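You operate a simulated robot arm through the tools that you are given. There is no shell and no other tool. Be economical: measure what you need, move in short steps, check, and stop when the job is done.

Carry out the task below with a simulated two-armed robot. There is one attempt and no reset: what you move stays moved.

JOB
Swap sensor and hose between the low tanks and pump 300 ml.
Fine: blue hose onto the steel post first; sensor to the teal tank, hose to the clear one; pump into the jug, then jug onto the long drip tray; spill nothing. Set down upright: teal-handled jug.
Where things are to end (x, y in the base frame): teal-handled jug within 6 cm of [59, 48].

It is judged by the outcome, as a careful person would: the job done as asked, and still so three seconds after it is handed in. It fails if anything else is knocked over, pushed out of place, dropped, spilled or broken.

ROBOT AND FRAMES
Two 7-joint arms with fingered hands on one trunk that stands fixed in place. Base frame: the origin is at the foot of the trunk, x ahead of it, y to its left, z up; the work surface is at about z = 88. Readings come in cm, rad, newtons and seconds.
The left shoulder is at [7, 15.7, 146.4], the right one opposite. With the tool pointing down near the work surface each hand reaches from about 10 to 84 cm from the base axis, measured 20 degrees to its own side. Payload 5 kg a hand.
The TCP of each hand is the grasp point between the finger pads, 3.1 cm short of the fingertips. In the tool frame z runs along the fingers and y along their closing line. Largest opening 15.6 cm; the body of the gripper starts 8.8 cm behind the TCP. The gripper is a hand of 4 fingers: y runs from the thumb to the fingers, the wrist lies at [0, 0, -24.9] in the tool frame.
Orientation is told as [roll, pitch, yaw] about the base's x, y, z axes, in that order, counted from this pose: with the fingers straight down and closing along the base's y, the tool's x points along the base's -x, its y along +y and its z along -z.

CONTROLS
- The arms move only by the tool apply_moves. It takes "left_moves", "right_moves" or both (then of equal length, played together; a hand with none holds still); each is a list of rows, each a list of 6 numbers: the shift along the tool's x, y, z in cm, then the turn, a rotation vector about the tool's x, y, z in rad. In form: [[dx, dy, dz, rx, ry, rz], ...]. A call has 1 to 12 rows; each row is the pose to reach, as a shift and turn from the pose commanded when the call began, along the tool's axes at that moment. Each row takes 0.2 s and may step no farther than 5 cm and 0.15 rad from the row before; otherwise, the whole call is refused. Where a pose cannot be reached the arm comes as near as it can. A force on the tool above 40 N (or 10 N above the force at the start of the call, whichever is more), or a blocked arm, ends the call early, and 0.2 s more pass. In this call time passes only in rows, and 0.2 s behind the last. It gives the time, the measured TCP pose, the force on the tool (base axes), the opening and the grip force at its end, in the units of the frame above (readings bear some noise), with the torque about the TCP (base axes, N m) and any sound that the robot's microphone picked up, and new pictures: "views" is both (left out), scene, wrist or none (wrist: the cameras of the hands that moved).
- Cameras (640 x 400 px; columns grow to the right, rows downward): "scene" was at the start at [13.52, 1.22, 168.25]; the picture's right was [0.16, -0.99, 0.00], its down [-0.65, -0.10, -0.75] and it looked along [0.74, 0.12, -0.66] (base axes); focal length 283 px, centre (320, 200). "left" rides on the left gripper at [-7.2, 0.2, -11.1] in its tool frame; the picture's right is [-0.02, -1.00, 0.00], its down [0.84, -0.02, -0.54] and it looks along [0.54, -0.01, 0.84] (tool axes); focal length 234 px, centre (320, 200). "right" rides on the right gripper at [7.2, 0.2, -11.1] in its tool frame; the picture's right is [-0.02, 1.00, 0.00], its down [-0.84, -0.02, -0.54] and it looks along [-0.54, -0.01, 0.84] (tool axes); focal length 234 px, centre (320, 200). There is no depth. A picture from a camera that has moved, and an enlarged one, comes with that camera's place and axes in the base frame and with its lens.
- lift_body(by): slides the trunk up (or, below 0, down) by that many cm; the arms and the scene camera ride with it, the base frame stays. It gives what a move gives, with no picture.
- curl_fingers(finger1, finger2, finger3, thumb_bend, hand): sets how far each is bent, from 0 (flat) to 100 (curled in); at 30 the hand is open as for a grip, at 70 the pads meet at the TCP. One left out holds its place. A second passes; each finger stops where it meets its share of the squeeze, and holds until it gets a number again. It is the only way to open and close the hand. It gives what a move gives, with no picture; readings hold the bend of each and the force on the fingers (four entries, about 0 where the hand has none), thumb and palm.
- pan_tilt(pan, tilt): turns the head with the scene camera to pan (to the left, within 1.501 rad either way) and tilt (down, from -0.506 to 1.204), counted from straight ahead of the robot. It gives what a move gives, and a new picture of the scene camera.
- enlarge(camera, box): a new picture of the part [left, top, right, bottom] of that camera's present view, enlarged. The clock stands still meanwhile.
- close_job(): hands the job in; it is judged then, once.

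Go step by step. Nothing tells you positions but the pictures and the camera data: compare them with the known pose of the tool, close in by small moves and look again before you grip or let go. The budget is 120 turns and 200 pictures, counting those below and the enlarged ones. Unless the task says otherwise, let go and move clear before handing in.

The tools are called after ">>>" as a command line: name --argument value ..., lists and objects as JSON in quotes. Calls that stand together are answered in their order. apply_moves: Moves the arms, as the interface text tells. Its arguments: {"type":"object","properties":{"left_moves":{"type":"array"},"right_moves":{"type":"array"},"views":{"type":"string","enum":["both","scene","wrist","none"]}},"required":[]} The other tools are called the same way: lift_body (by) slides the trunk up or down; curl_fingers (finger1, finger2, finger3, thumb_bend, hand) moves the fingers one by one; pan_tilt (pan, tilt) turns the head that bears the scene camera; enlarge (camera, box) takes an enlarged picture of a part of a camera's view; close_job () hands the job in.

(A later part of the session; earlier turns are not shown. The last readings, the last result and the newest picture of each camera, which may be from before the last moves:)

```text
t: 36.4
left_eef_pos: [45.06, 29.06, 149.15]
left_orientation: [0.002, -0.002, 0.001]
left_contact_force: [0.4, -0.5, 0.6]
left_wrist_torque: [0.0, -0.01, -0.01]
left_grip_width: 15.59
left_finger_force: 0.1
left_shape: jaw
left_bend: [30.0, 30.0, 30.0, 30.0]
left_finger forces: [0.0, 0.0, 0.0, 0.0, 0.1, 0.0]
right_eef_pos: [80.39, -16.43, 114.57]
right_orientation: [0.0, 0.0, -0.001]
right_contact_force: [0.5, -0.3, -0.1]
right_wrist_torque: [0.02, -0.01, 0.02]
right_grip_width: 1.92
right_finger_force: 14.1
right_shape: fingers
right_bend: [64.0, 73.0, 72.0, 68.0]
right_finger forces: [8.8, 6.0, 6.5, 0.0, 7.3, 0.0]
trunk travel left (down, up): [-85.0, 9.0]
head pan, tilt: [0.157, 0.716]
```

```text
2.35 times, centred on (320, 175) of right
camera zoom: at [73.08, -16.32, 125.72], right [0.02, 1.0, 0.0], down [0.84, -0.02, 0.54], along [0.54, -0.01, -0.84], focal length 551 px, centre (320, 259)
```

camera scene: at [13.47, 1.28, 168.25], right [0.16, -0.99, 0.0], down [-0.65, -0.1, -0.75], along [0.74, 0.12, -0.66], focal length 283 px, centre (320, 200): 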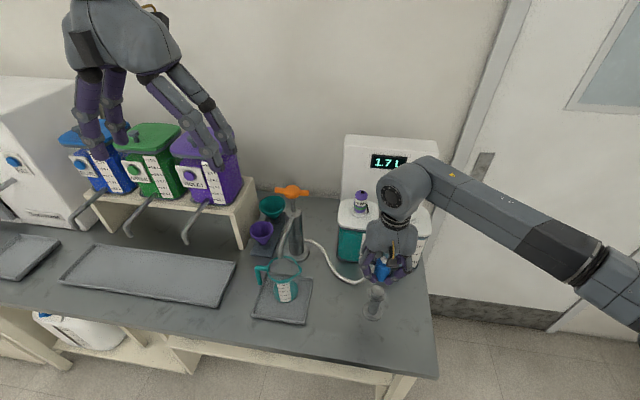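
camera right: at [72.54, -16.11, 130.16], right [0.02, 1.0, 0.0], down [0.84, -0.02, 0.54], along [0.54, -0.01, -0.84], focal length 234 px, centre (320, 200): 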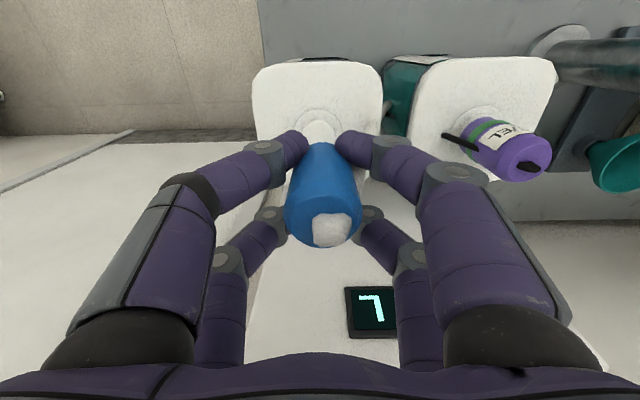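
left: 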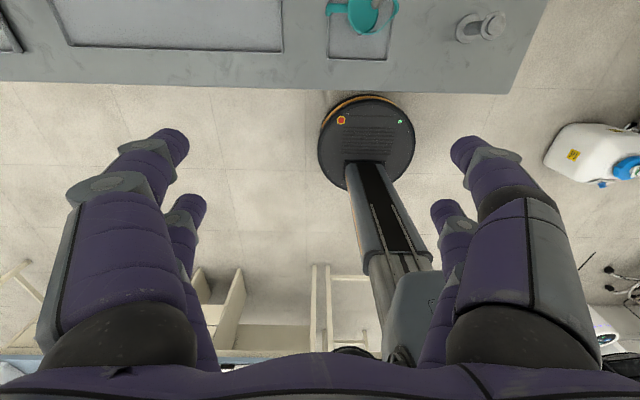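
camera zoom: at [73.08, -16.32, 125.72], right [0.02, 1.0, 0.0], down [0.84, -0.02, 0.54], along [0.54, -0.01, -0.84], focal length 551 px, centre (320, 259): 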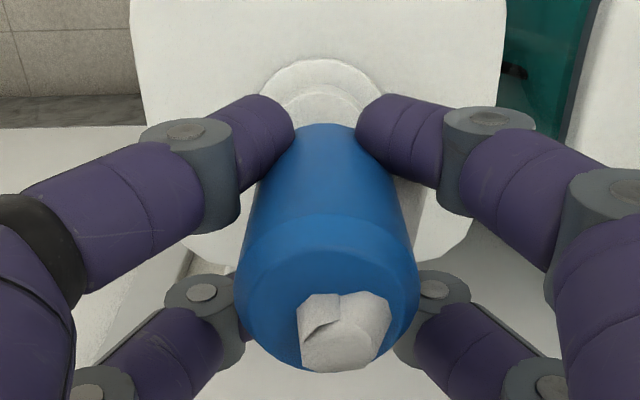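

Wrist view says aligned, scene view says the cap bottom is ~4 mm to the right; I take a compromise of 2 mm left and lower gently, watching force and ring.

>>> apply_moves --right_moves '[[0, 0.2, 1, 0, 0, 0], [0, 0.2, 2, 0, 0, 0], [0, 0.2, 2.8, 0, 0, 0]]' --views "none"

>>> enlarge --camera "scene" --box '[380, 180, 430, 230]'

```text
t: 37.2
left_eef_pos: [44.87, 29.04, 148.85]
left_orientation: [-0.001, 0.0, 0.0]
left_contact_force: [0.1, -0.4, -0.3]
left_wrist_torque: [0.03, 0.02, -0.01]
left_grip_width: 15.6
left_finger_force: 0.0
left_shape: jaw
left_bend: [30.0, 30.0, 30.0, 30.0]
left_finger forces: [0.0, 0.0, 0.1, 0.0, 0.1, 0.0]
right_eef_pos: [80.32, -16.37, 111.7]
right_orientation: [-0.001, 0.0, -0.001]
right_contact_force: [-0.2, 0.5, -1.2]
right_wrist_torque: [-0.02, -0.02, -0.01]
right_grip_width: 1.91
right_finger_force: 13.7
right_shape: fingers
right_bend: [64.0, 73.0, 72.0, 68.0]
right_finger forces: [8.8, 6.0, 6.4, 0.0, 7.1, 0.0]
trunk travel left (down, up): [-85.0, 9.0]
head pan, tilt: [0.157, 0.716]
```

```text
8.00 times, centred on (405, 205) of scene
camera zoom: at [13.55, 1.21, 168.25], right [0.16, -0.99, 0.0], down [-0.65, -0.1, -0.75], along [0.74, 0.12, -0.66], focal length 2261 px, centre (-360, 160)
```

zoom: 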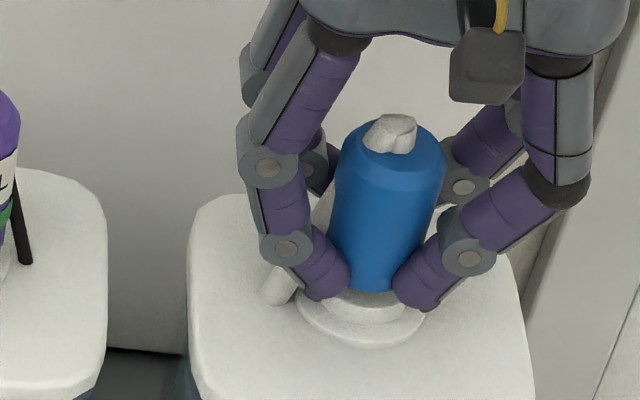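

Nearly over the stub; a further 1 mm left and lower.

>>> apply_moves --right_moves '[[0, 0.1, 0.5, 0, 0, 0], [0, 0.12, 1.0, 0, 0, 0], [0, 0.12, 1.5, 0, 0, 0]]' --views "none"

>>> enlarge --camera "scene" --box '[380, 180, 430, 230]'

>>> enlarge --camera "right" --box '[260, 90, 380, 260]'

```text
t: 38.0
left_eef_pos: [44.79, 28.97, 149.06]
left_orientation: [0.0, -0.002, 0.001]
left_contact_force: [-0.5, 0.4, 0.4]
left_wrist_torque: [0.05, 0.02, 0.01]
left_grip_width: 15.6
left_finger_force: 0.2
left_shape: jaw
left_bend: [30.0, 30.0, 30.0, 30.0]
left_finger forces: [0.1, 0.1, 0.1, 0.0, 0.1, 0.0]
right_eef_pos: [80.22, -16.04, 110.4]
right_orientation: [0.002, -0.003, -0.001]
right_contact_force: [1.5, -0.3, 5.6]
right_wrist_torque: [-0.04, 0.05, 0.01]
right_grip_width: 1.89
right_finger_force: 16.0
right_shape: fingers
right_bend: [64.0, 73.0, 72.0, 69.0]
right_finger forces: [9.6, 7.0, 7.4, 0.0, 8.4, 0.0]
trunk travel left (down, up): [-85.0, 9.0]
head pan, tilt: [0.157, 0.716]
```

```text
8.00 times, centred on (405, 205) of scene
camera zoom: at [13.4, 1.22, 168.28], right [0.16, -0.99, 0.0], down [-0.65, -0.1, -0.75], along [0.75, 0.12, -0.66], focal length 2261 px, centre (-360, 160)
```

zoom: 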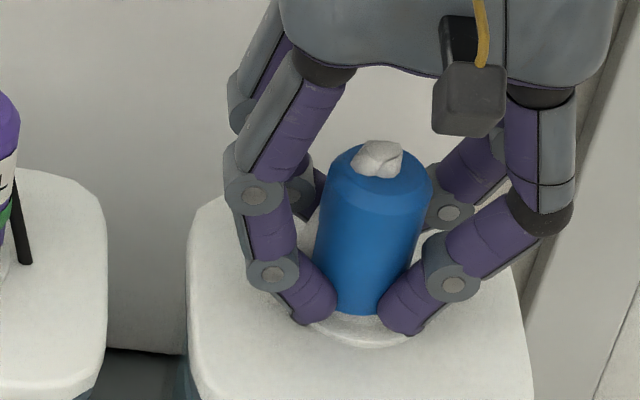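

```text
2.35 times, centred on (320, 175) of right
camera zoom: at [72.96, -15.95, 121.63], right [0.02, 1.0, 0.0], down [0.84, -0.02, 0.55], along [0.55, -0.01, -0.84], focal length 551 px, centre (320, 259)
```

zoom: 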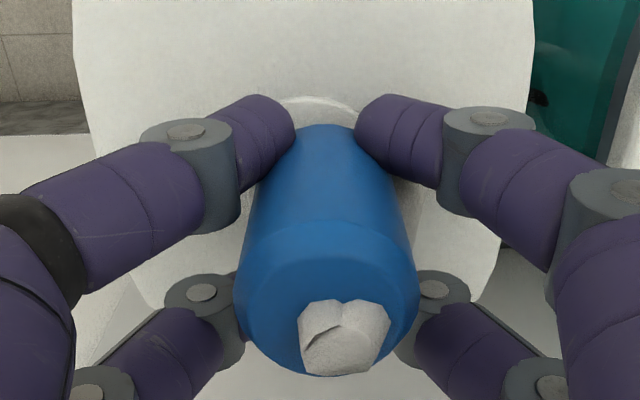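

Light contact now, no ring yet. Pressing a little further, as the sensor needed.

>>> apply_moves --right_moves '[[0, 0, 0.4, 0, 0, 0], [0, 0, 0.8, 0, 0, 0]]' --views "none"

>>> enlarge --camera "scene" --box '[380, 180, 430, 230]'

```text
t: 38.6
left_eef_pos: [44.52, 29.03, 149.13]
left_orientation: [-0.001, -0.003, 0.001]
left_contact_force: [0.2, -0.4, -0.3]
left_wrist_torque: [0.01, -0.03, 0.02]
left_grip_width: 15.61
left_finger_force: 0.0
left_shape: jaw
left_bend: [30.0, 30.0, 30.0, 30.0]
left_finger forces: [0.1, 0.1, 0.0, 0.0, 0.0, 0.1]
right_eef_pos: [80.1, -16.02, 110.25]
right_orientation: [0.005, -0.01, 0.001]
right_contact_force: [3.6, -5.5, 36.7]
right_wrist_torque: [-0.23, 0.07, 0.01]
right_grip_width: 1.71
right_finger_force: 25.9
right_shape: fingers
right_bend: [63.0, 74.0, 73.0, 69.0]
right_finger forces: [11.8, 9.9, 14.2, 0.1, 15.6, 0.1]
trunk travel left (down, up): [-85.0, 9.0]
head pan, tilt: [0.157, 0.716]
```

```text
8.00 times, centred on (405, 205) of scene
camera zoom: at [12.98, 1.25, 168.35], right [0.16, -0.99, 0.0], down [-0.65, -0.1, -0.76], along [0.75, 0.12, -0.65], focal length 2261 px, centre (-360, 160)
```

zoom: 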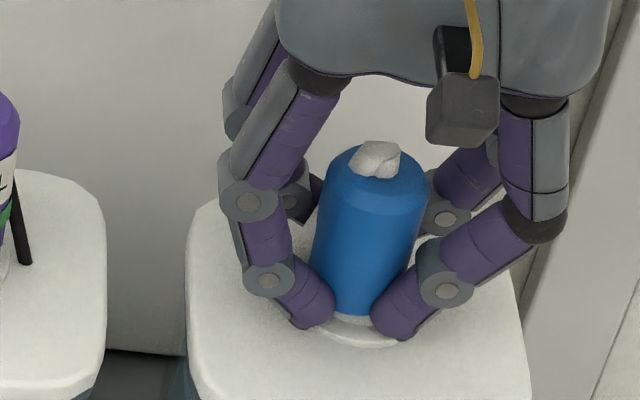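

It is blocked on the stub's rim, so I overcorrected. Backing up and re-measuring.

>>> apply_moves --right_moves '[[0, 0, -1.5, 0, 0, 0], [0, 0, -4.5, 0, 0, 0], [0, 0, -8.9, 0, 0, 0]]' --views "none"

>>> enlarge --camera "right" --box '[240, 60, 400, 160]'

>>> enlarge --camera "right" --box '[260, 90, 380, 260]'

>>> enlarge --camera "scene" --box '[375, 150, 435, 230]'

```text
t: 39.4
left_eef_pos: [44.64, 29.03, 149.1]
left_orientation: [-0.001, -0.002, 0.0]
left_contact_force: [-1.0, 1.1, 0.1]
left_wrist_torque: [0.01, -0.02, 0.03]
left_grip_width: 15.59
left_finger_force: 0.1
left_shape: jaw
left_bend: [30.0, 30.0, 30.0, 30.0]
left_finger forces: [0.0, 0.0, 0.0, 0.0, 0.0, 0.0]
right_eef_pos: [80.14, -16.3, 118.33]
right_orientation: [-0.001, -0.001, 0.0]
right_contact_force: [-0.7, 0.2, -1.0]
right_wrist_torque: [-0.03, -0.03, 0.02]
right_grip_width: 1.75
right_finger_force: 16.3
right_shape: fingers
right_bend: [64.0, 73.0, 73.0, 69.0]
right_finger forces: [9.4, 7.4, 7.5, 0.1, 8.1, 0.1]
trunk travel left (down, up): [-85.0, 9.0]
head pan, tilt: [0.157, 0.716]
```

```text
4.00 times, centred on (320, 110) of right
camera zoom: at [72.87, -16.13, 129.58], right [0.02, 1.0, 0.0], down [0.84, -0.02, 0.55], along [0.54, -0.01, -0.84], focal length 937 px, centre (320, 560)
```

zoom: 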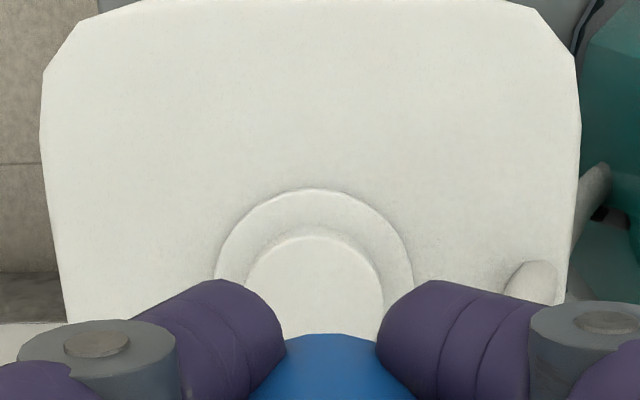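

```text
2.35 times, centred on (320, 175) of right
camera zoom: at [72.87, -16.13, 129.58], right [0.02, 1.0, 0.0], down [0.84, -0.02, 0.55], along [0.54, -0.01, -0.84], focal length 551 px, centre (320, 259)
```

zoom: 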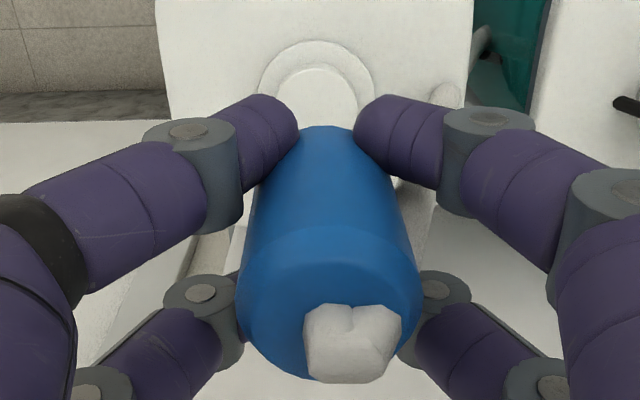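

```text
5.00 times, centred on (405, 190) of scene
camera zoom: at [13.22, 1.25, 168.26], right [0.16, -0.99, 0.0], down [-0.65, -0.1, -0.76], along [0.75, 0.12, -0.66], focal length 1413 px, centre (-105, 250)
```

zoom: 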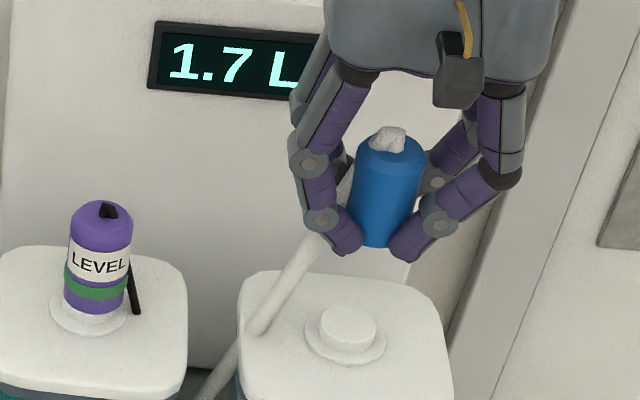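

>>> enlarge --camera "scene" --box '[385, 170, 425, 225]'

```text
7.27 times, centred on (405, 198) of scene
camera zoom: at [13.22, 1.25, 168.26], right [0.16, -0.99, 0.0], down [-0.65, -0.1, -0.76], along [0.75, 0.12, -0.66], focal length 2055 px, centre (-298, 218)
```

zoom: 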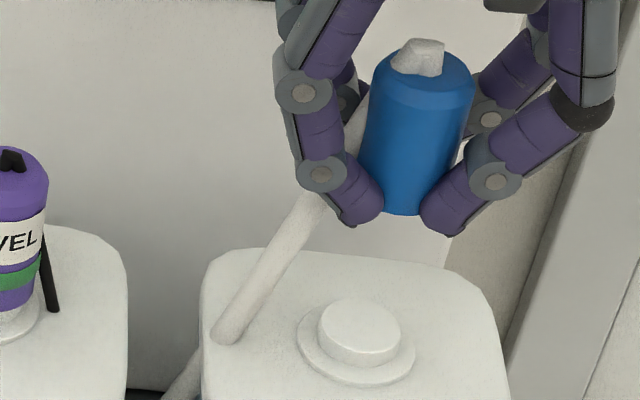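

The cap leans about 0.09 rad (top to the left) in the fingers, and the stub is ~3 mm further ahead. I'll roll the hand to set the cap upright, shift ahead, and look.

>>> apply_moves --right_moves '[[-0.3, 0, 0, -0.09, 0, 0], [-0.3, 0, 3.5, -0.09, 0, 0]]' --views "none"

>>> enlarge --camera "scene" --box '[385, 170, 425, 225]'

>>> enlarge --camera "right" --box '[240, 60, 400, 160]'

```text
t: 40.0
left_eef_pos: [44.92, 28.86, 148.99]
left_orientation: [0.001, 0.002, -0.001]
left_contact_force: [-0.6, -0.1, 0.3]
left_wrist_torque: [-0.03, 0.0, -0.04]
left_grip_width: 15.58
left_finger_force: 0.1
left_shape: jaw
left_bend: [30.0, 30.0, 30.0, 30.0]
left_finger forces: [0.0, 0.1, 0.0, 0.0, 0.0, 0.0]
right_eef_pos: [80.48, -16.34, 114.88]
right_orientation: [0.091, 0.001, 0.001]
right_contact_force: [0.3, -1.1, -1.7]
right_wrist_torque: [0.0, -0.03, 0.02]
right_grip_width: 1.76
right_finger_force: 16.6
right_shape: fingers
right_bend: [64.0, 73.0, 73.0, 69.0]
right_finger forces: [9.3, 7.5, 7.7, 0.0, 8.1, 0.1]
trunk travel left (down, up): [-85.0, 9.0]
head pan, tilt: [0.157, 0.716]
```

```text
7.27 times, centred on (405, 198) of scene
camera zoom: at [13.49, 1.16, 168.26], right [0.16, -0.99, 0.0], down [-0.65, -0.1, -0.75], along [0.74, 0.12, -0.66], focal length 2055 px, centre (-298, 218)
```

zoom: 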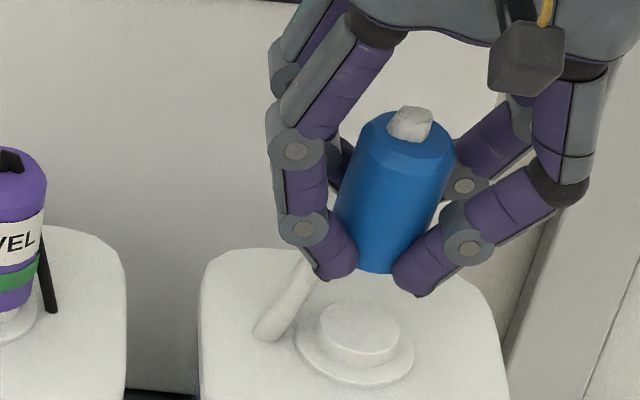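

```text
4.00 times, centred on (320, 110) of right
camera zoom: at [73.35, -17.18, 126.02], right [0.02, 1.0, 0.09], down [0.84, -0.07, 0.54], along [0.54, 0.06, -0.84], focal length 937 px, centre (320, 560)
```

zoom: 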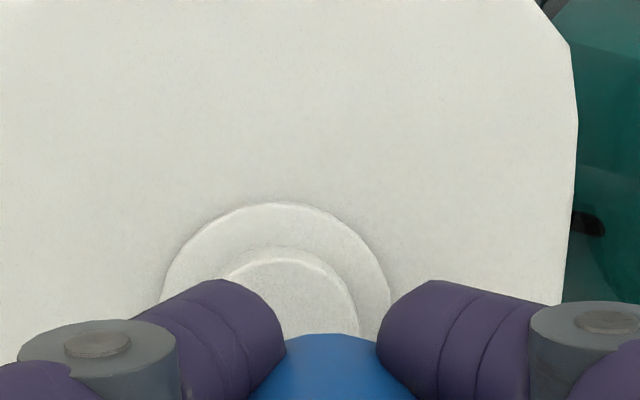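

Cap is upright now; it sits ~0.4 cm left of the stub. Correcting and lowering vertically to just above the stub.

>>> apply_moves --right_moves '[[0, -0.5, 1.2, 0, 0, 0], [0, -0.6, 2.4, 0, 0, 0], [0, -0.69, 3.4, 0, 0, 0]]' --views "none"

>>> enlarge --camera "scene" --box '[385, 175, 425, 230]'

```text
t: 40.8
left_eef_pos: [44.98, 29.07, 148.95]
left_orientation: [-0.002, 0.001, -0.001]
left_contact_force: [-0.3, 0.0, 0.0]
left_wrist_torque: [-0.01, 0.0, 0.03]
left_grip_width: 15.59
left_finger_force: 0.1
left_shape: jaw
left_bend: [30.0, 30.0, 30.0, 30.0]
left_finger forces: [0.0, 0.0, 0.1, 0.0, 0.0, 0.0]
right_eef_pos: [80.59, -16.62, 111.45]
right_orientation: [0.089, 0.002, -0.001]
right_contact_force: [0.0, -0.1, -1.1]
right_wrist_torque: [0.01, 0.0, 0.01]
right_grip_width: 1.74
right_finger_force: 16.1
right_shape: fingers
right_bend: [64.0, 73.0, 73.0, 69.0]
right_finger forces: [9.4, 7.5, 7.6, 0.0, 8.1, 0.1]
trunk travel left (down, up): [-85.0, 9.0]
head pan, tilt: [0.157, 0.716]
```

```text
7.27 times, centred on (405, 202) of scene
camera zoom: at [13.58, 1.29, 168.24], right [0.16, -0.99, 0.0], down [-0.65, -0.1, -0.75], along [0.74, 0.12, -0.66], focal length 2055 px, centre (-298, 182)
```

zoom: 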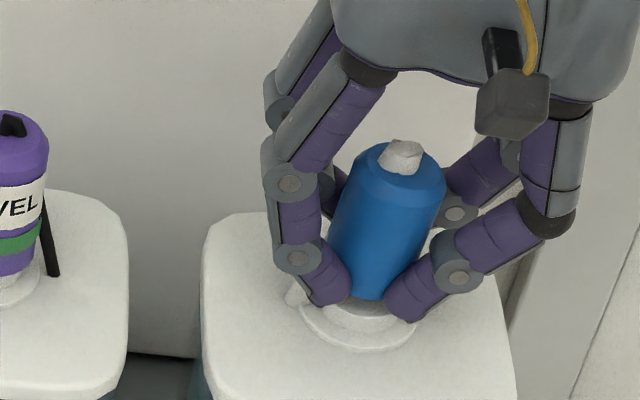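

Very close. Lowering slowly onto the stub.

>>> apply_moves --right_moves '[[0, 0.05, 0.5, 0, 0, 0], [0, 0.0, 1.0, 0, 0, 0], [0, -0.05, 1.5, 0, 0, 0], [0, -0.1, 2.0, 0, 0, 0]]' --views "none"

>>> enlarge --camera "scene" --box '[385, 175, 425, 230]'

```text
t: 42.0
left_eef_pos: [44.38, 28.89, 149.17]
left_orientation: [-0.001, -0.003, 0.002]
left_contact_force: [0.3, -1.3, 0.2]
left_wrist_torque: [0.0, 0.0, -0.03]
left_grip_width: 15.58
left_finger_force: 0.0
left_shape: jaw
left_bend: [30.0, 30.0, 30.0, 30.0]
left_finger forces: [0.0, 0.1, 0.1, 0.1, 0.0, 0.0]
right_eef_pos: [80.64, -16.83, 110.21]
right_orientation: [0.093, -0.009, -0.004]
right_contact_force: [-14.9, -7.3, 22.3]
right_wrist_torque: [-0.39, 0.78, 0.21]
right_grip_width: 1.71
right_finger_force: 26.9
right_shape: fingers
right_bend: [63.0, 73.0, 73.0, 71.0]
right_finger forces: [13.3, 5.8, 5.6, 0.0, 28.5, 0.0]
trunk travel left (down, up): [-85.0, 9.0]
head pan, tilt: [0.157, 0.716]
stopped in row 4 (right hand): the force on the tool passed its limit at 42 N (the readings are from after the stop); the commanded pose is now the measured one
```

```text
7.27 times, centred on (405, 202) of scene
camera zoom: at [12.98, 1.17, 168.29], right [0.16, -0.99, 0.0], down [-0.65, -0.1, -0.76], along [0.75, 0.12, -0.65], focal length 2055 px, centre (-298, 182)
```

zoom: 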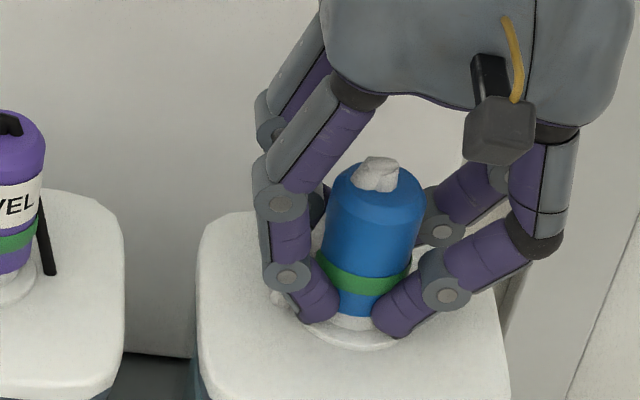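

Green ring shows: the hose cap is seated on the clear tank. Opening the hand and rising.

>>> curl_fingers --hand "right" --finger1 48 --finger2 48 --finger3 48 --thumb_bend 48

>>> apply_moves --right_moves '[[0, -0.1, -1, 0, 0, 0], [0, -0.3, -4, 0, 0, 0], [0, -0.6, -8, 0, 0, 0], [0, -1, -12, 0, 0, 0], [0, -1.3, -15, 0.09, 0, 0]]'

>>> enlarge --camera "scene" --box '[325, 150, 445, 280]'

```text
t: 43.0
left_eef_pos: [44.58, 29.31, 149.06]
left_orientation: [-0.005, -0.004, 0.002]
left_contact_force: [0.2, 0.3, -0.9]
left_wrist_torque: [-0.03, -0.02, 0.01]
left_grip_width: 15.57
left_finger_force: 0.0
left_shape: jaw
left_bend: [30.0, 30.0, 30.0, 30.0]
left_finger forces: [0.1, 0.0, 0.0, 0.1, 0.0, 0.0]
right_eef_pos: [80.73, -16.27, 110.43]
right_orientation: [0.096, -0.016, -0.003]
right_contact_force: [5.0, 2.8, 37.0]
right_wrist_torque: [-1.59, 0.16, 0.2]
right_grip_width: 8.06
right_finger_force: 18.1
right_shape: fingers
right_bend: [48.0, 48.0, 49.0, 50.0]
right_finger forces: [0.1, 0.1, 12.0, 0.1, 25.0, 0.1]
trunk travel left (down, up): [-85.0, 9.0]
head pan, tilt: [0.157, 0.716]
```

```text
t: 44.2
left_eef_pos: [44.92, 29.11, 148.95]
left_orientation: [0.0, 0.0, 0.0]
left_contact_force: [-0.2, -0.2, -0.5]
left_wrist_torque: [-0.01, 0.03, -0.01]
left_grip_width: 15.56
left_finger_force: 0.2
left_shape: jaw
left_bend: [30.0, 30.0, 30.0, 30.0]
left_finger forces: [0.1, 0.1, 0.1, 0.0, 0.1, 0.1]
right_eef_pos: [80.68, -19.08, 124.69]
right_orientation: [0.002, -0.007, 0.0]
right_contact_force: [-0.2, 0.2, 0.7]
right_wrist_torque: [-0.01, -0.02, 0.01]
right_grip_width: 8.86
right_finger_force: 0.0
right_shape: fingers
right_bend: [48.0, 48.0, 48.0, 48.0]
right_finger forces: [0.0, 0.1, 0.0, 0.0, 0.1, 0.1]
trunk travel left (down, up): [-85.0, 9.0]
head pan, tilt: [0.157, 0.716]
camera scene: at [13.53, 1.3, 168.24], right [0.16, -0.99, 0.0], down [-0.65, -0.1, -0.75], along [0.74, 0.12, -0.66], focal length 283 px, centre (320, 200)
camera right: at [73.39, -18.81, 135.77], right [0.03, 1.0, 0.0], down [0.83, -0.02, 0.55], along [0.55, -0.01, -0.84], focal length 234 px, centre (320, 200)
```

scene: 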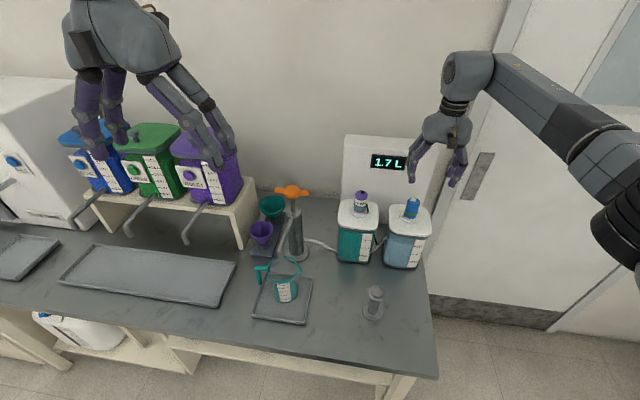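
right: 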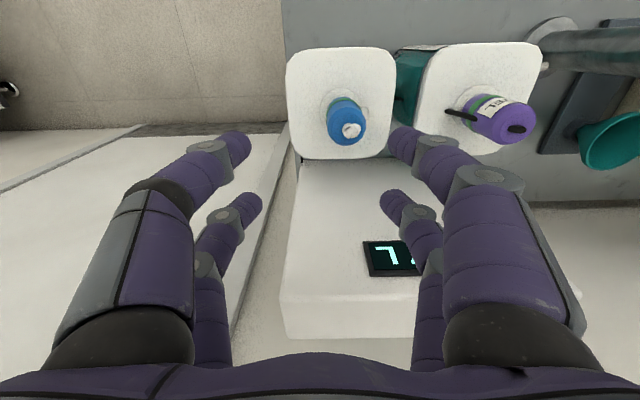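

```text
3.08 times, centred on (385, 215) of scene
camera zoom: at [13.53, 1.3, 168.24], right [0.16, -0.99, 0.0], down [-0.65, -0.1, -0.75], along [0.74, 0.12, -0.66], focal length 870 px, centre (120, 154)
```

zoom: 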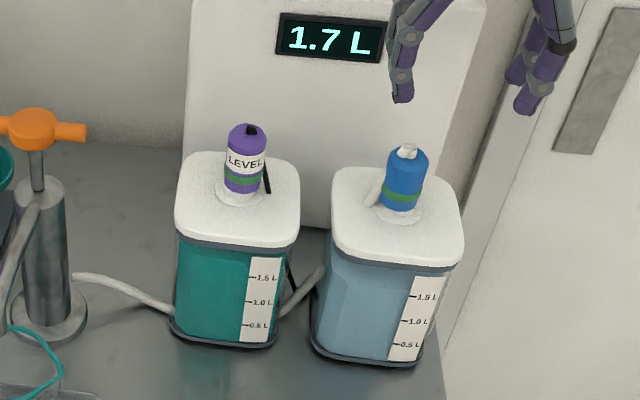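

Both are seated: sensor on the teal tank (1.7 L), hose on the clear tank, green rings on. Next is the pump; I'll look closely at it and the jug, and park the right hand aside.

>>> enlarge --camera "scene" --box '[260, 175, 330, 250]'

>>> enlarge --camera "scene" --box '[245, 250, 325, 330]'

>>> apply_moves --right_moves '[[2, -1, -4, 0, 0, 0], [6, -2, -6, 0, 0, 0], [10, -3, -8, 0, 0, 0], [14, -4, -10, 0, 0, 0], [18, -5, -12, 0, 0, 0], [22, -6, -14, 0, 0, 0]]' --left_moves '[[0, 0, 0, 0, 0, -0.14], [0, 0, 0, 0, 0, -0.28], [0, 0, 0, 0, 0, -0.42], [0, 0, 0, 0, 0, -0.56], [0, 0, 0, 0, 0, -0.7], [0, 0, 0, 0, 0, -0.84]]' --views "none"

```text
5.33 times, centred on (295, 212) of scene
camera zoom: at [13.53, 1.3, 168.24], right [0.16, -0.99, 0.0], down [-0.65, -0.1, -0.75], along [0.74, 0.12, -0.66], focal length 1507 px, centre (453, 133)
```

zoom: 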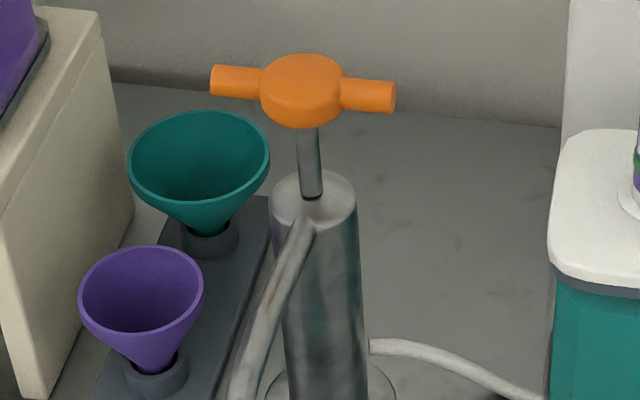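

```text
5.00 times, centred on (285, 290) of scene
camera zoom: at [13.53, 1.3, 168.24], right [0.16, -0.99, 0.0], down [-0.65, -0.1, -0.75], along [0.74, 0.12, -0.66], focal length 1413 px, centre (495, -250)
```

zoom: 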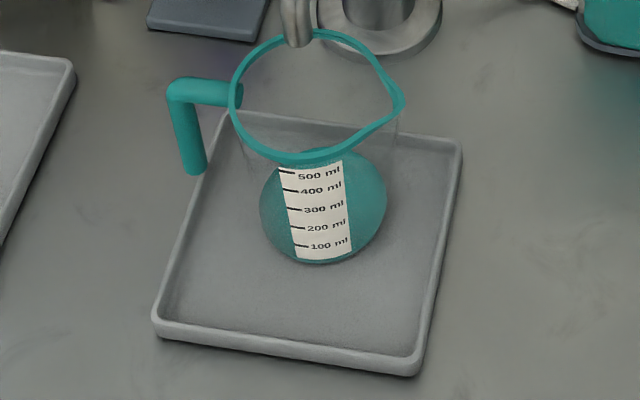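

```text
t: 45.6
left_eef_pos: [44.67, 28.88, 149.08]
left_orientation: [-0.001, -0.002, 0.843]
left_contact_force: [-0.4, 0.2, 0.6]
left_wrist_torque: [0.01, -0.07, -0.03]
left_grip_width: 15.59
left_finger_force: 0.1
left_shape: jaw
left_bend: [30.0, 30.0, 30.0, 30.0]
left_finger forces: [0.0, 0.0, 0.1, 0.1, 0.1, 0.0]
right_eef_pos: [58.41, -25.38, 138.56]
right_orientation: [0.003, -0.008, -0.002]
right_contact_force: [0.0, -0.1, 0.1]
right_wrist_torque: [0.01, -0.03, -0.01]
right_grip_width: 8.85
right_finger_force: 0.0
right_shape: fingers
right_bend: [48.0, 48.0, 48.0, 48.0]
right_finger forces: [0.1, 0.0, 0.1, 0.0, 0.0, 0.0]
trunk travel left (down, up): [-85.0, 9.0]
head pan, tilt: [0.157, 0.716]
```

The handle is a T-bar along y centred near (73.9, 19, 117), with roughly 6 cm of rod showing; the jug is empty with marks from 100 to 500 ml. I'll finish turning the left hand so its finger pairs lie along the bar, then go above it.

>>> apply_moves --left_moves '[[0, 0, 0, 0, 0, -0.146], [0, 0, 0, 0, 0, -0.292], [0, 0, 0, 0, 0, -0.438], [0, 0, 0, 0, 0, -0.584], [0, 0, 0, 0, 0, -0.73]]' --views "none"

>>> apply_moves --left_moves '[[1.5, -4.5, 1, 0, 0, 0], [3, -9, 2, 0, 0, 0], [4.5, -13.5, 3, 0, 0, 0], [6, -18, 4, 0, 0, 0], [7.5, -22.5, 5, 0, 0, 0], [9, -27, 6, 0, 0, 0], [10, -29, 9, 0, 0, 0], [10, -29, 13, 0, 0, 0]]'

```text
t: 46.8
left_eef_pos: [44.83, 28.89, 149.11]
left_orientation: [0.0, 0.0, 1.572]
left_contact_force: [1.1, 0.5, -0.7]
left_wrist_torque: [0.02, -0.01, 0.03]
left_grip_width: 15.59
left_finger_force: 0.0
left_shape: jaw
left_bend: [30.0, 30.0, 30.0, 30.0]
left_finger forces: [0.0, 0.1, 0.0, 0.0, 0.0, 0.1]
right_eef_pos: [58.51, -25.31, 138.63]
right_orientation: [0.004, -0.01, -0.003]
right_contact_force: [-0.8, 0.1, -0.7]
right_wrist_torque: [0.02, -0.05, 0.01]
right_grip_width: 8.86
right_finger_force: 0.1
right_shape: fingers
right_bend: [48.0, 48.0, 48.0, 48.0]
right_finger forces: [0.1, 0.1, 0.0, 0.0, 0.1, 0.1]
trunk travel left (down, up): [-85.0, 9.0]
head pan, tilt: [0.157, 0.716]
```

```text
t: 48.6
left_eef_pos: [73.12, 19.5, 135.77]
left_orientation: [-0.002, 0.002, 1.573]
left_contact_force: [0.8, 0.9, 1.1]
left_wrist_torque: [-0.01, -0.02, -0.02]
left_grip_width: 15.59
left_finger_force: 0.0
left_shape: jaw
left_bend: [30.0, 30.0, 30.0, 30.0]
left_finger forces: [0.1, 0.0, 0.1, 0.0, 0.1, 0.0]
left hand out of reach, approached as far as the arm can: row 7, 8
right_eef_pos: [58.65, -25.33, 138.49]
right_orientation: [0.003, -0.006, -0.002]
right_contact_force: [-1.0, 0.2, -0.1]
right_wrist_torque: [0.04, 0.0, 0.01]
right_grip_width: 8.85
right_finger_force: 0.1
right_shape: fingers
right_bend: [48.0, 48.0, 48.0, 48.0]
right_finger forces: [0.0, 0.0, 0.1, 0.0, 0.0, 0.1]
trunk travel left (down, up): [-85.0, 9.0]
head pan, tilt: [0.157, 0.716]
camera scene: at [13.61, 1.18, 168.25], right [0.16, -0.99, 0.0], down [-0.65, -0.1, -0.75], along [0.74, 0.12, -0.66], focal length 283 px, centre (320, 200)
camera left: at [72.96, 26.82, 146.77], right [1.0, 0.03, 0.0], down [0.02, -0.84, 0.55], along [0.02, -0.55, -0.84], focal length 234 px, centre (320, 200)
```

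scene: 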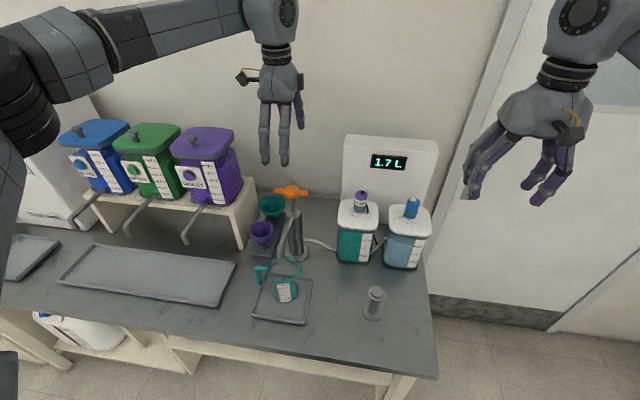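
left: 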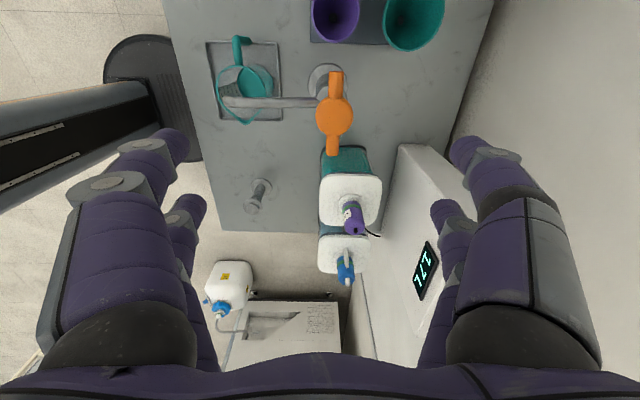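

Slight reach limit at this height; it'll ease lower. I'll close the left fingers into a pusher and come down near the handle.

>>> curl_fingers --hand "left" --finger1 70 --finger2 70 --finger3 70 --thumb_bend 70

>>> apply_moves --left_moves '[[0, 0, 4, 0, 0, 0], [0, 0, 8, 0, 0, 0], [0, 0, 10, 0, 0, 0]]'

>>> enlarge --camera "scene" --box '[240, 120, 350, 260]'

```text
t: 49.6
left_eef_pos: [73.1, 19.63, 135.85]
left_orientation: [-0.005, 0.001, 1.57]
left_contact_force: [0.6, 0.4, 0.0]
left_wrist_torque: [0.02, -0.03, 0.01]
left_grip_width: 0.47
left_finger_force: 0.1
left_shape: fingers
left_bend: [70.0, 70.0, 70.0, 70.0]
left_finger forces: [0.0, 0.0, 0.0, 0.1, 0.0, 0.0]
right_eef_pos: [58.62, -25.31, 138.42]
right_orientation: [0.003, -0.009, -0.003]
right_contact_force: [-0.3, 1.1, 1.0]
right_wrist_torque: [-0.02, 0.0, 0.01]
right_grip_width: 8.86
right_finger_force: 0.1
right_shape: fingers
right_bend: [48.0, 48.0, 48.0, 48.0]
right_finger forces: [0.0, 0.0, 0.0, 0.0, 0.1, 0.0]
trunk travel left (down, up): [-85.0, 9.0]
head pan, tilt: [0.157, 0.716]
```

```text
t: 50.4
left_eef_pos: [72.77, 19.76, 126.09]
left_orientation: [-0.005, 0.002, 1.571]
left_contact_force: [0.2, 0.0, 0.1]
left_wrist_torque: [-0.02, -0.03, 0.01]
left_grip_width: 0.46
left_finger_force: 0.0
left_shape: fingers
left_bend: [70.0, 70.0, 70.0, 70.0]
left_finger forces: [0.0, 0.0, 0.0, 0.1, 0.0, 0.1]
left hand out of reach, approached as far as the arm can: row 3
right_eef_pos: [58.61, -25.3, 138.52]
right_orientation: [0.003, -0.007, -0.003]
right_contact_force: [-0.5, -0.2, -0.6]
right_wrist_torque: [0.0, 0.0, 0.0]
right_grip_width: 8.88
right_finger_force: 0.1
right_shape: fingers
right_bend: [48.0, 48.0, 48.0, 48.0]
right_finger forces: [0.0, 0.1, 0.0, 0.0, 0.0, 0.1]
trunk travel left (down, up): [-85.0, 9.0]
head pan, tilt: [0.157, 0.716]
camera scene: at [13.52, 1.2, 168.25], right [0.16, -0.99, 0.0], down [-0.65, -0.1, -0.75], along [0.74, 0.12, -0.66], focal length 283 px, centre (320, 200)
camera left: at [72.58, 27.0, 137.13], right [1.0, 0.02, 0.0], down [0.02, -0.84, 0.55], along [0.02, -0.55, -0.84], focal length 234 px, centre (320, 200)
```

scene: 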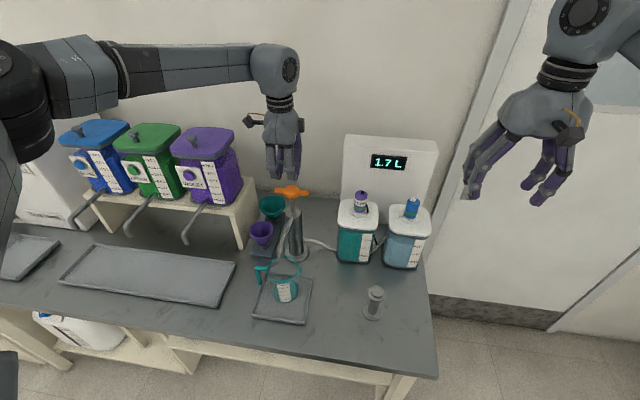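
left: 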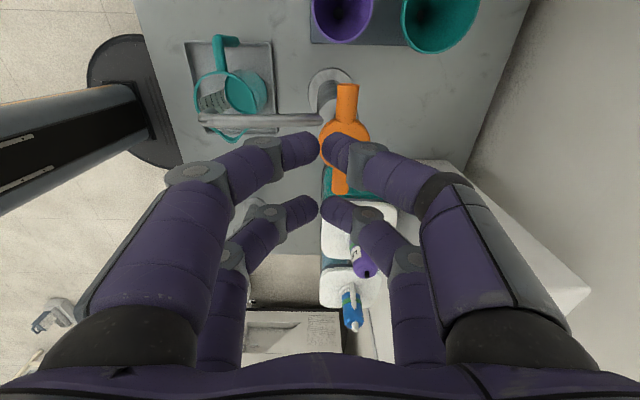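

```text
2.86 times, centred on (295, 190) of scene
camera zoom: at [13.52, 1.2, 168.25], right [0.16, -0.99, 0.0], down [-0.65, -0.1, -0.75], along [0.74, 0.12, -0.66], focal length 807 px, centre (391, 229)
```

zoom: 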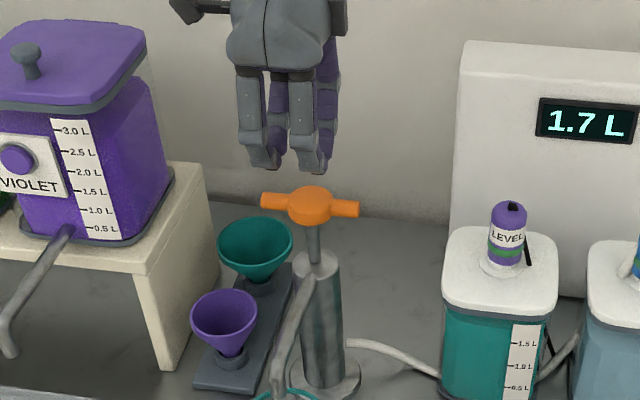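

With this yaw the left arm cannot quite reach the handle (near x 74.5). I'll turn the hand back to yaw 0 and press with one finger pair instead.

>>> apply_moves --left_moves '[[0, 0, -0.5, 0, 0, 0.143], [0, 0, -1, 0, 0, 0.286], [0, 0, -1, 0, 0, 0.429], [0, 0, -1, 0, 0, 0.572], [0, 0, -1, 0, 0, 0.715], [0, 0, -1, 0, 0, 0.858], [0, 0, -1, 0, 0, 1.0], [0, 0, -1, 0, 0, 1.143], [0, 0, -1, 0, 0, 1.286], [0, 0, -1, 0, 0, 1.429], [0, 0, -1, 0, 0, 1.571]]'

>>> enlarge --camera "left" --box '[220, 80, 420, 280]'

```text
t: 52.8
left_eef_pos: [72.76, 19.78, 127.03]
left_orientation: [0.001, 0.0, -0.001]
left_contact_force: [-0.8, 0.5, 0.4]
left_wrist_torque: [0.0, -0.03, 0.0]
left_grip_width: 0.47
left_finger_force: 0.1
left_shape: fingers
left_bend: [70.0, 70.0, 70.0, 70.0]
left_finger forces: [0.1, 0.0, 0.0, 0.1, 0.0, 0.0]
right_eef_pos: [58.68, -25.2, 138.37]
right_orientation: [0.003, -0.006, -0.002]
right_contact_force: [0.0, 0.0, -0.1]
right_wrist_torque: [0.03, 0.0, 0.01]
right_grip_width: 8.88
right_finger_force: 0.1
right_shape: fingers
right_bend: [48.0, 48.0, 48.0, 48.0]
right_finger forces: [0.2, 0.0, 0.0, 0.1, 0.1, 0.0]
trunk travel left (down, up): [-85.0, 9.0]
head pan, tilt: [0.157, 0.716]
camera scene: at [13.53, 1.2, 168.25], right [0.16, -0.99, 0.0], down [-0.65, -0.1, -0.75], along [0.74, 0.12, -0.66], focal length 283 px, centre (320, 200)
camera left: at [79.93, 19.89, 138.05], right [0.02, -1.0, 0.0], down [-0.84, -0.02, 0.54], along [-0.54, -0.01, -0.84], focal length 234 px, centre (320, 200)
```

scene: 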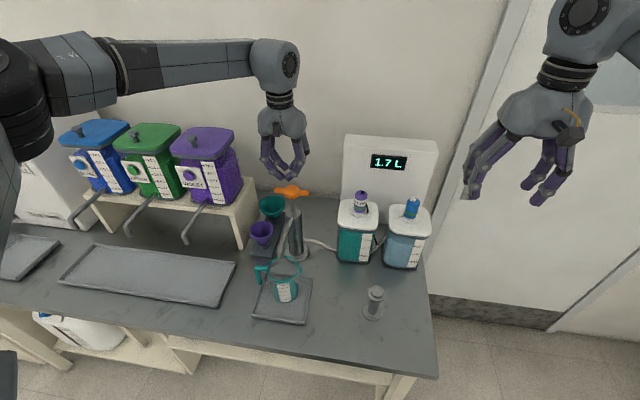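
left: 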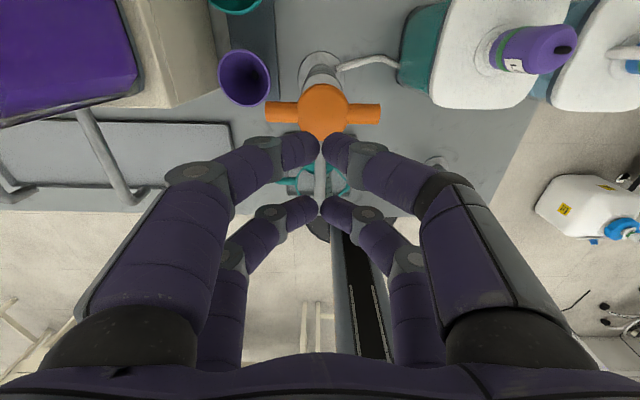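

```text
2.00 times, centred on (320, 180) of left
camera zoom: at [79.93, 19.89, 138.05], right [0.02, -1.0, 0.0], down [-0.84, -0.02, 0.54], along [-0.54, -0.01, -0.84], focal length 468 px, centre (320, 240)
```

zoom: 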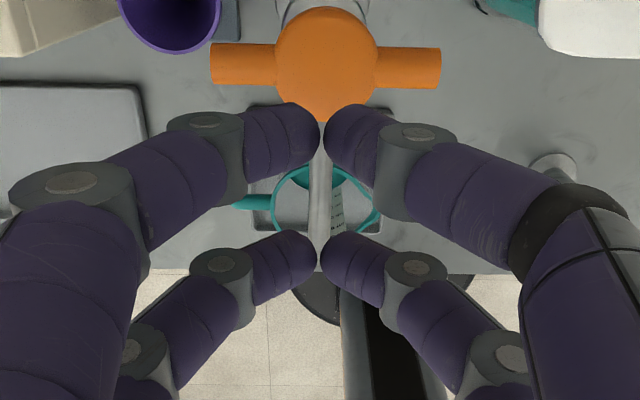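

The +x finger pair is right over the hub (about (75, 19.7)). Lowering onto it in small steps.

>>> apply_moves --left_moves '[[0, 0, 2.5, 0, 0, 0], [0, 0, 5, 0, 0, 0], [0, 0, 6, 0, 0, 0], [0, 0, 7, 0, 0, 0], [0, 0, 8, 0, 0, 0]]' --views "wrist"

>>> enlarge --camera "scene" --box '[230, 130, 350, 310]'

```text
t: 54.0
left_eef_pos: [71.41, 20.25, 119.57]
left_orientation: [-0.002, -0.001, 0.0]
left_contact_force: [0.4, -0.2, 2.7]
left_wrist_torque: [-0.03, -0.1, 0.03]
left_grip_width: 0.42
left_finger_force: 0.9
left_shape: fingers
left_bend: [70.0, 70.0, 70.0, 70.0]
left_finger forces: [0.6, 0.1, 0.0, 0.0, 1.4, 0.1]
left hand out of reach, approached as far as the arm can: row 1, 2, 3, 4, 5
right_eef_pos: [58.63, -25.23, 138.46]
right_orientation: [0.004, -0.007, -0.001]
right_contact_force: [0.1, 0.2, -0.4]
right_wrist_torque: [-0.03, 0.0, -0.02]
right_grip_width: 8.86
right_finger_force: 0.2
right_shape: fingers
right_bend: [48.0, 48.0, 48.0, 48.0]
right_finger forces: [0.1, 0.0, 0.1, 0.1, 0.1, 0.0]
trunk travel left (down, up): [-85.0, 9.0]
head pan, tilt: [0.157, 0.716]
camera left: at [78.58, 20.56, 130.56], right [0.02, -1.0, 0.0], down [-0.84, -0.02, 0.54], along [-0.54, -0.01, -0.84], focal length 234 px, centre (320, 200)
```

left: 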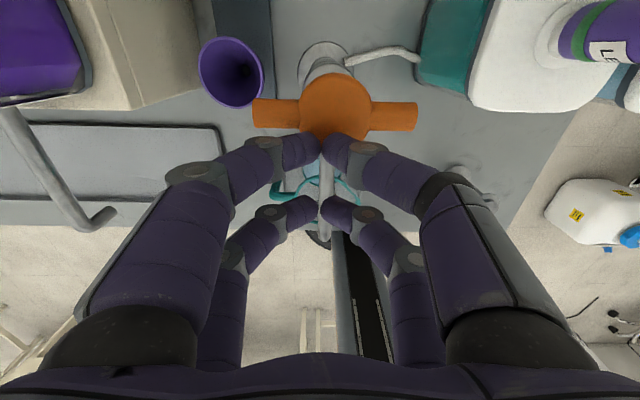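

```text
2.22 times, centred on (290, 220) of scene
camera zoom: at [13.52, 1.2, 168.25], right [0.16, -0.99, 0.0], down [-0.65, -0.1, -0.75], along [0.74, 0.12, -0.66], focal length 628 px, centre (387, 156)
```

zoom: 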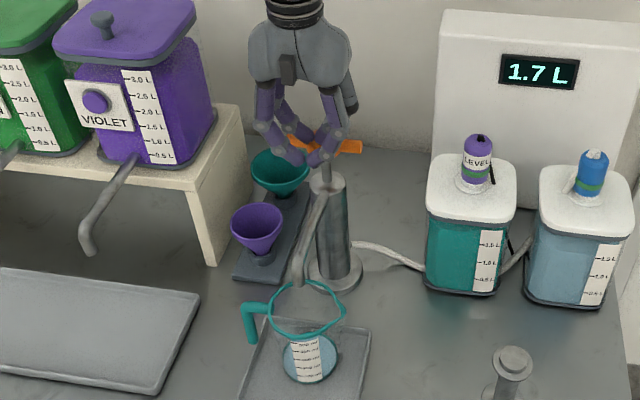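

>>> enlarge --camera "scene" --box '[255, 250, 315, 310]'

>>> enlarge --camera "scene" --box '[260, 165, 330, 250]'

>>> enlarge --camera "scene" --box '[375, 190, 435, 280]'

```text
6.67 times, centred on (285, 280) of scene
camera zoom: at [13.52, 1.2, 168.25], right [0.16, -0.99, 0.0], down [-0.65, -0.1, -0.75], along [0.74, 0.12, -0.66], focal length 1884 px, centre (553, -333)
```

zoom: 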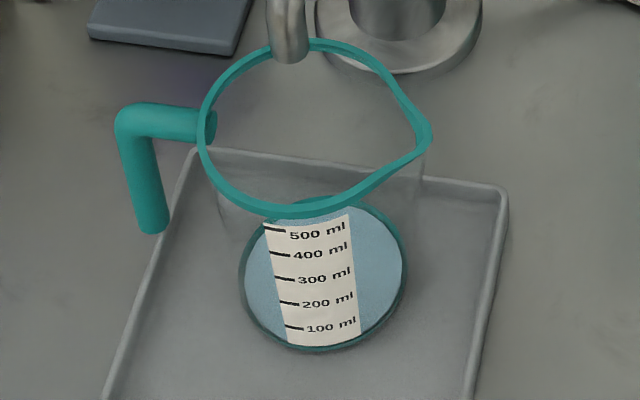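

```text
4.71 times, centred on (295, 208) of scene
camera zoom: at [13.52, 1.2, 168.25], right [0.16, -0.99, 0.0], down [-0.65, -0.1, -0.75], along [0.74, 0.12, -0.66], focal length 1330 px, centre (438, 165)
```

zoom: 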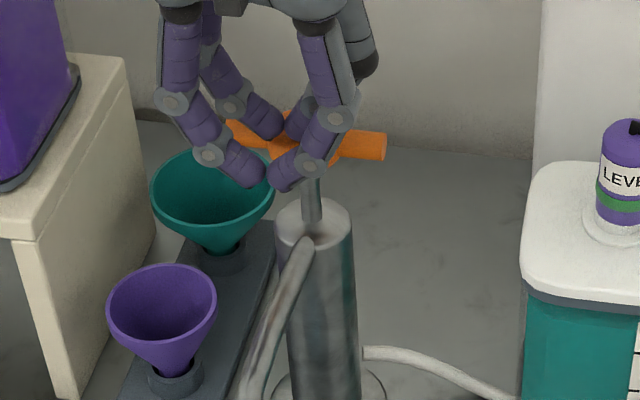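

```text
4.44 times, centred on (405, 235) of scene
camera zoom: at [13.52, 1.2, 168.25], right [0.16, -0.99, 0.0], down [-0.65, -0.1, -0.75], along [0.74, 0.12, -0.66], focal length 1256 px, centre (-58, 44)
```

zoom: 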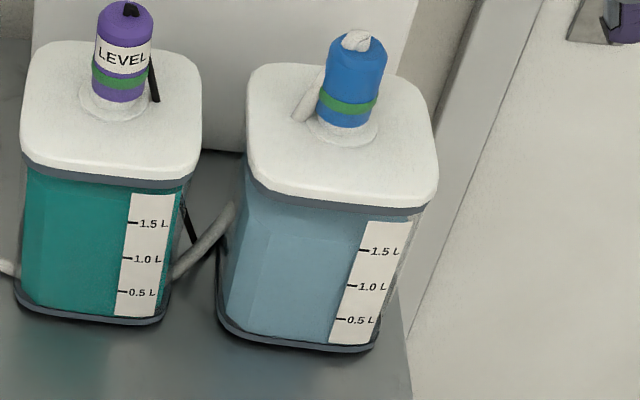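

A bit of liquid already came into the jug on a light press, so the pump works easily. The left arm is in an awkward posture, so I'll retract it to its start and re-approach; I'll also see whether the handle springs back.

>>> apply_moves --left_moves '[[0, 0, -4, 0, 0, 0], [0, 0, -8, 0, 0, 0], [3.5, 1, -11, 0, 0, 0], [8, 2, -13, 0, 0, 0], [12.5, 4, -15, 0, 0, 0], [17, 6, -17, 0, 0, 0], [21, 7.5, -19, 0, 0, 0], [25, 8.5, -21, 0, 0, 0]]' --views "none"

>>> enlarge --camera "scene" --box '[230, 165, 340, 310]'

```text
refused: row 4 steps farther than a row can; nothing moved
```

```text
2.76 times, centred on (285, 238) of scene
camera zoom: at [13.52, 1.2, 168.25], right [0.16, -0.99, 0.0], down [-0.65, -0.1, -0.75], along [0.74, 0.12, -0.66], focal length 780 px, centre (417, 97)
```

zoom: 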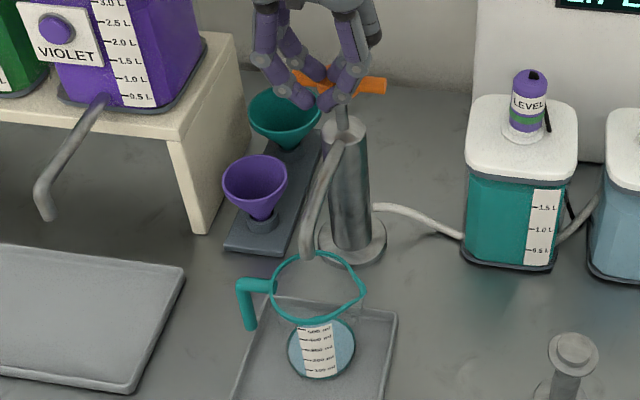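

A step was too long; repeating with shorter ones.

>>> apply_moves --left_moves '[[0, 0, -4, 0, 0, 0], [0, 0, -8, 0, 0, 0], [3.5, 1, -10, 0, 0, 0], [7.5, 2, -12, 0, 0, 0], [11.5, 3.5, -14, 0, 0, 0], [15.5, 5, -16, 0, 0, 0], [19.5, 6.5, -18, 0, 0, 0], [23.5, 8, -20, 0, 0, 0]]' --views "none"

>>> enlarge --camera "scene" --box '[230, 165, 340, 310]'

```text
t: 55.8
left_eef_pos: [47.64, 28.52, 139.53]
left_orientation: [-0.002, -0.002, -0.001]
left_contact_force: [0.1, 0.8, -0.4]
left_wrist_torque: [-0.02, -0.04, 0.0]
left_grip_width: 0.4
left_finger_force: 0.0
left_shape: fingers
left_bend: [70.0, 70.0, 70.0, 70.0]
left_finger forces: [0.0, 0.0, 0.0, 0.0, 0.0, 0.1]
right_eef_pos: [58.4, -25.15, 138.55]
right_orientation: [0.002, -0.011, -0.001]
right_contact_force: [-1.1, -0.2, 0.1]
right_wrist_torque: [0.04, -0.05, 0.02]
right_grip_width: 8.85
right_finger_force: 0.1
right_shape: fingers
right_bend: [48.0, 48.0, 48.0, 48.0]
right_finger forces: [0.1, 0.1, 0.0, 0.0, 0.0, 0.0]
trunk travel left (down, up): [-85.0, 9.0]
head pan, tilt: [0.157, 0.716]
```

```text
2.76 times, centred on (285, 238) of scene
camera zoom: at [13.17, 1.36, 168.28], right [0.16, -0.99, 0.0], down [-0.65, -0.1, -0.76], along [0.75, 0.12, -0.66], focal length 780 px, centre (417, 97)
```

zoom: 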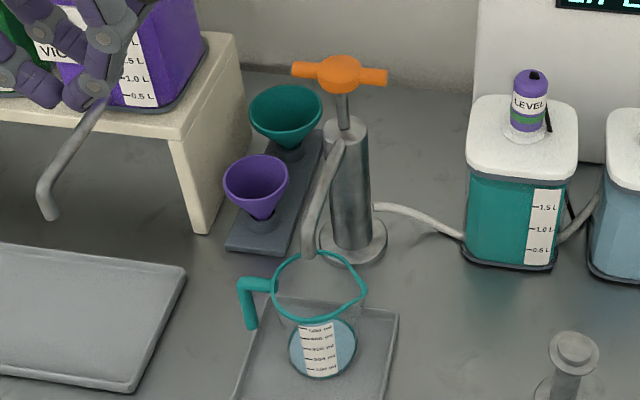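

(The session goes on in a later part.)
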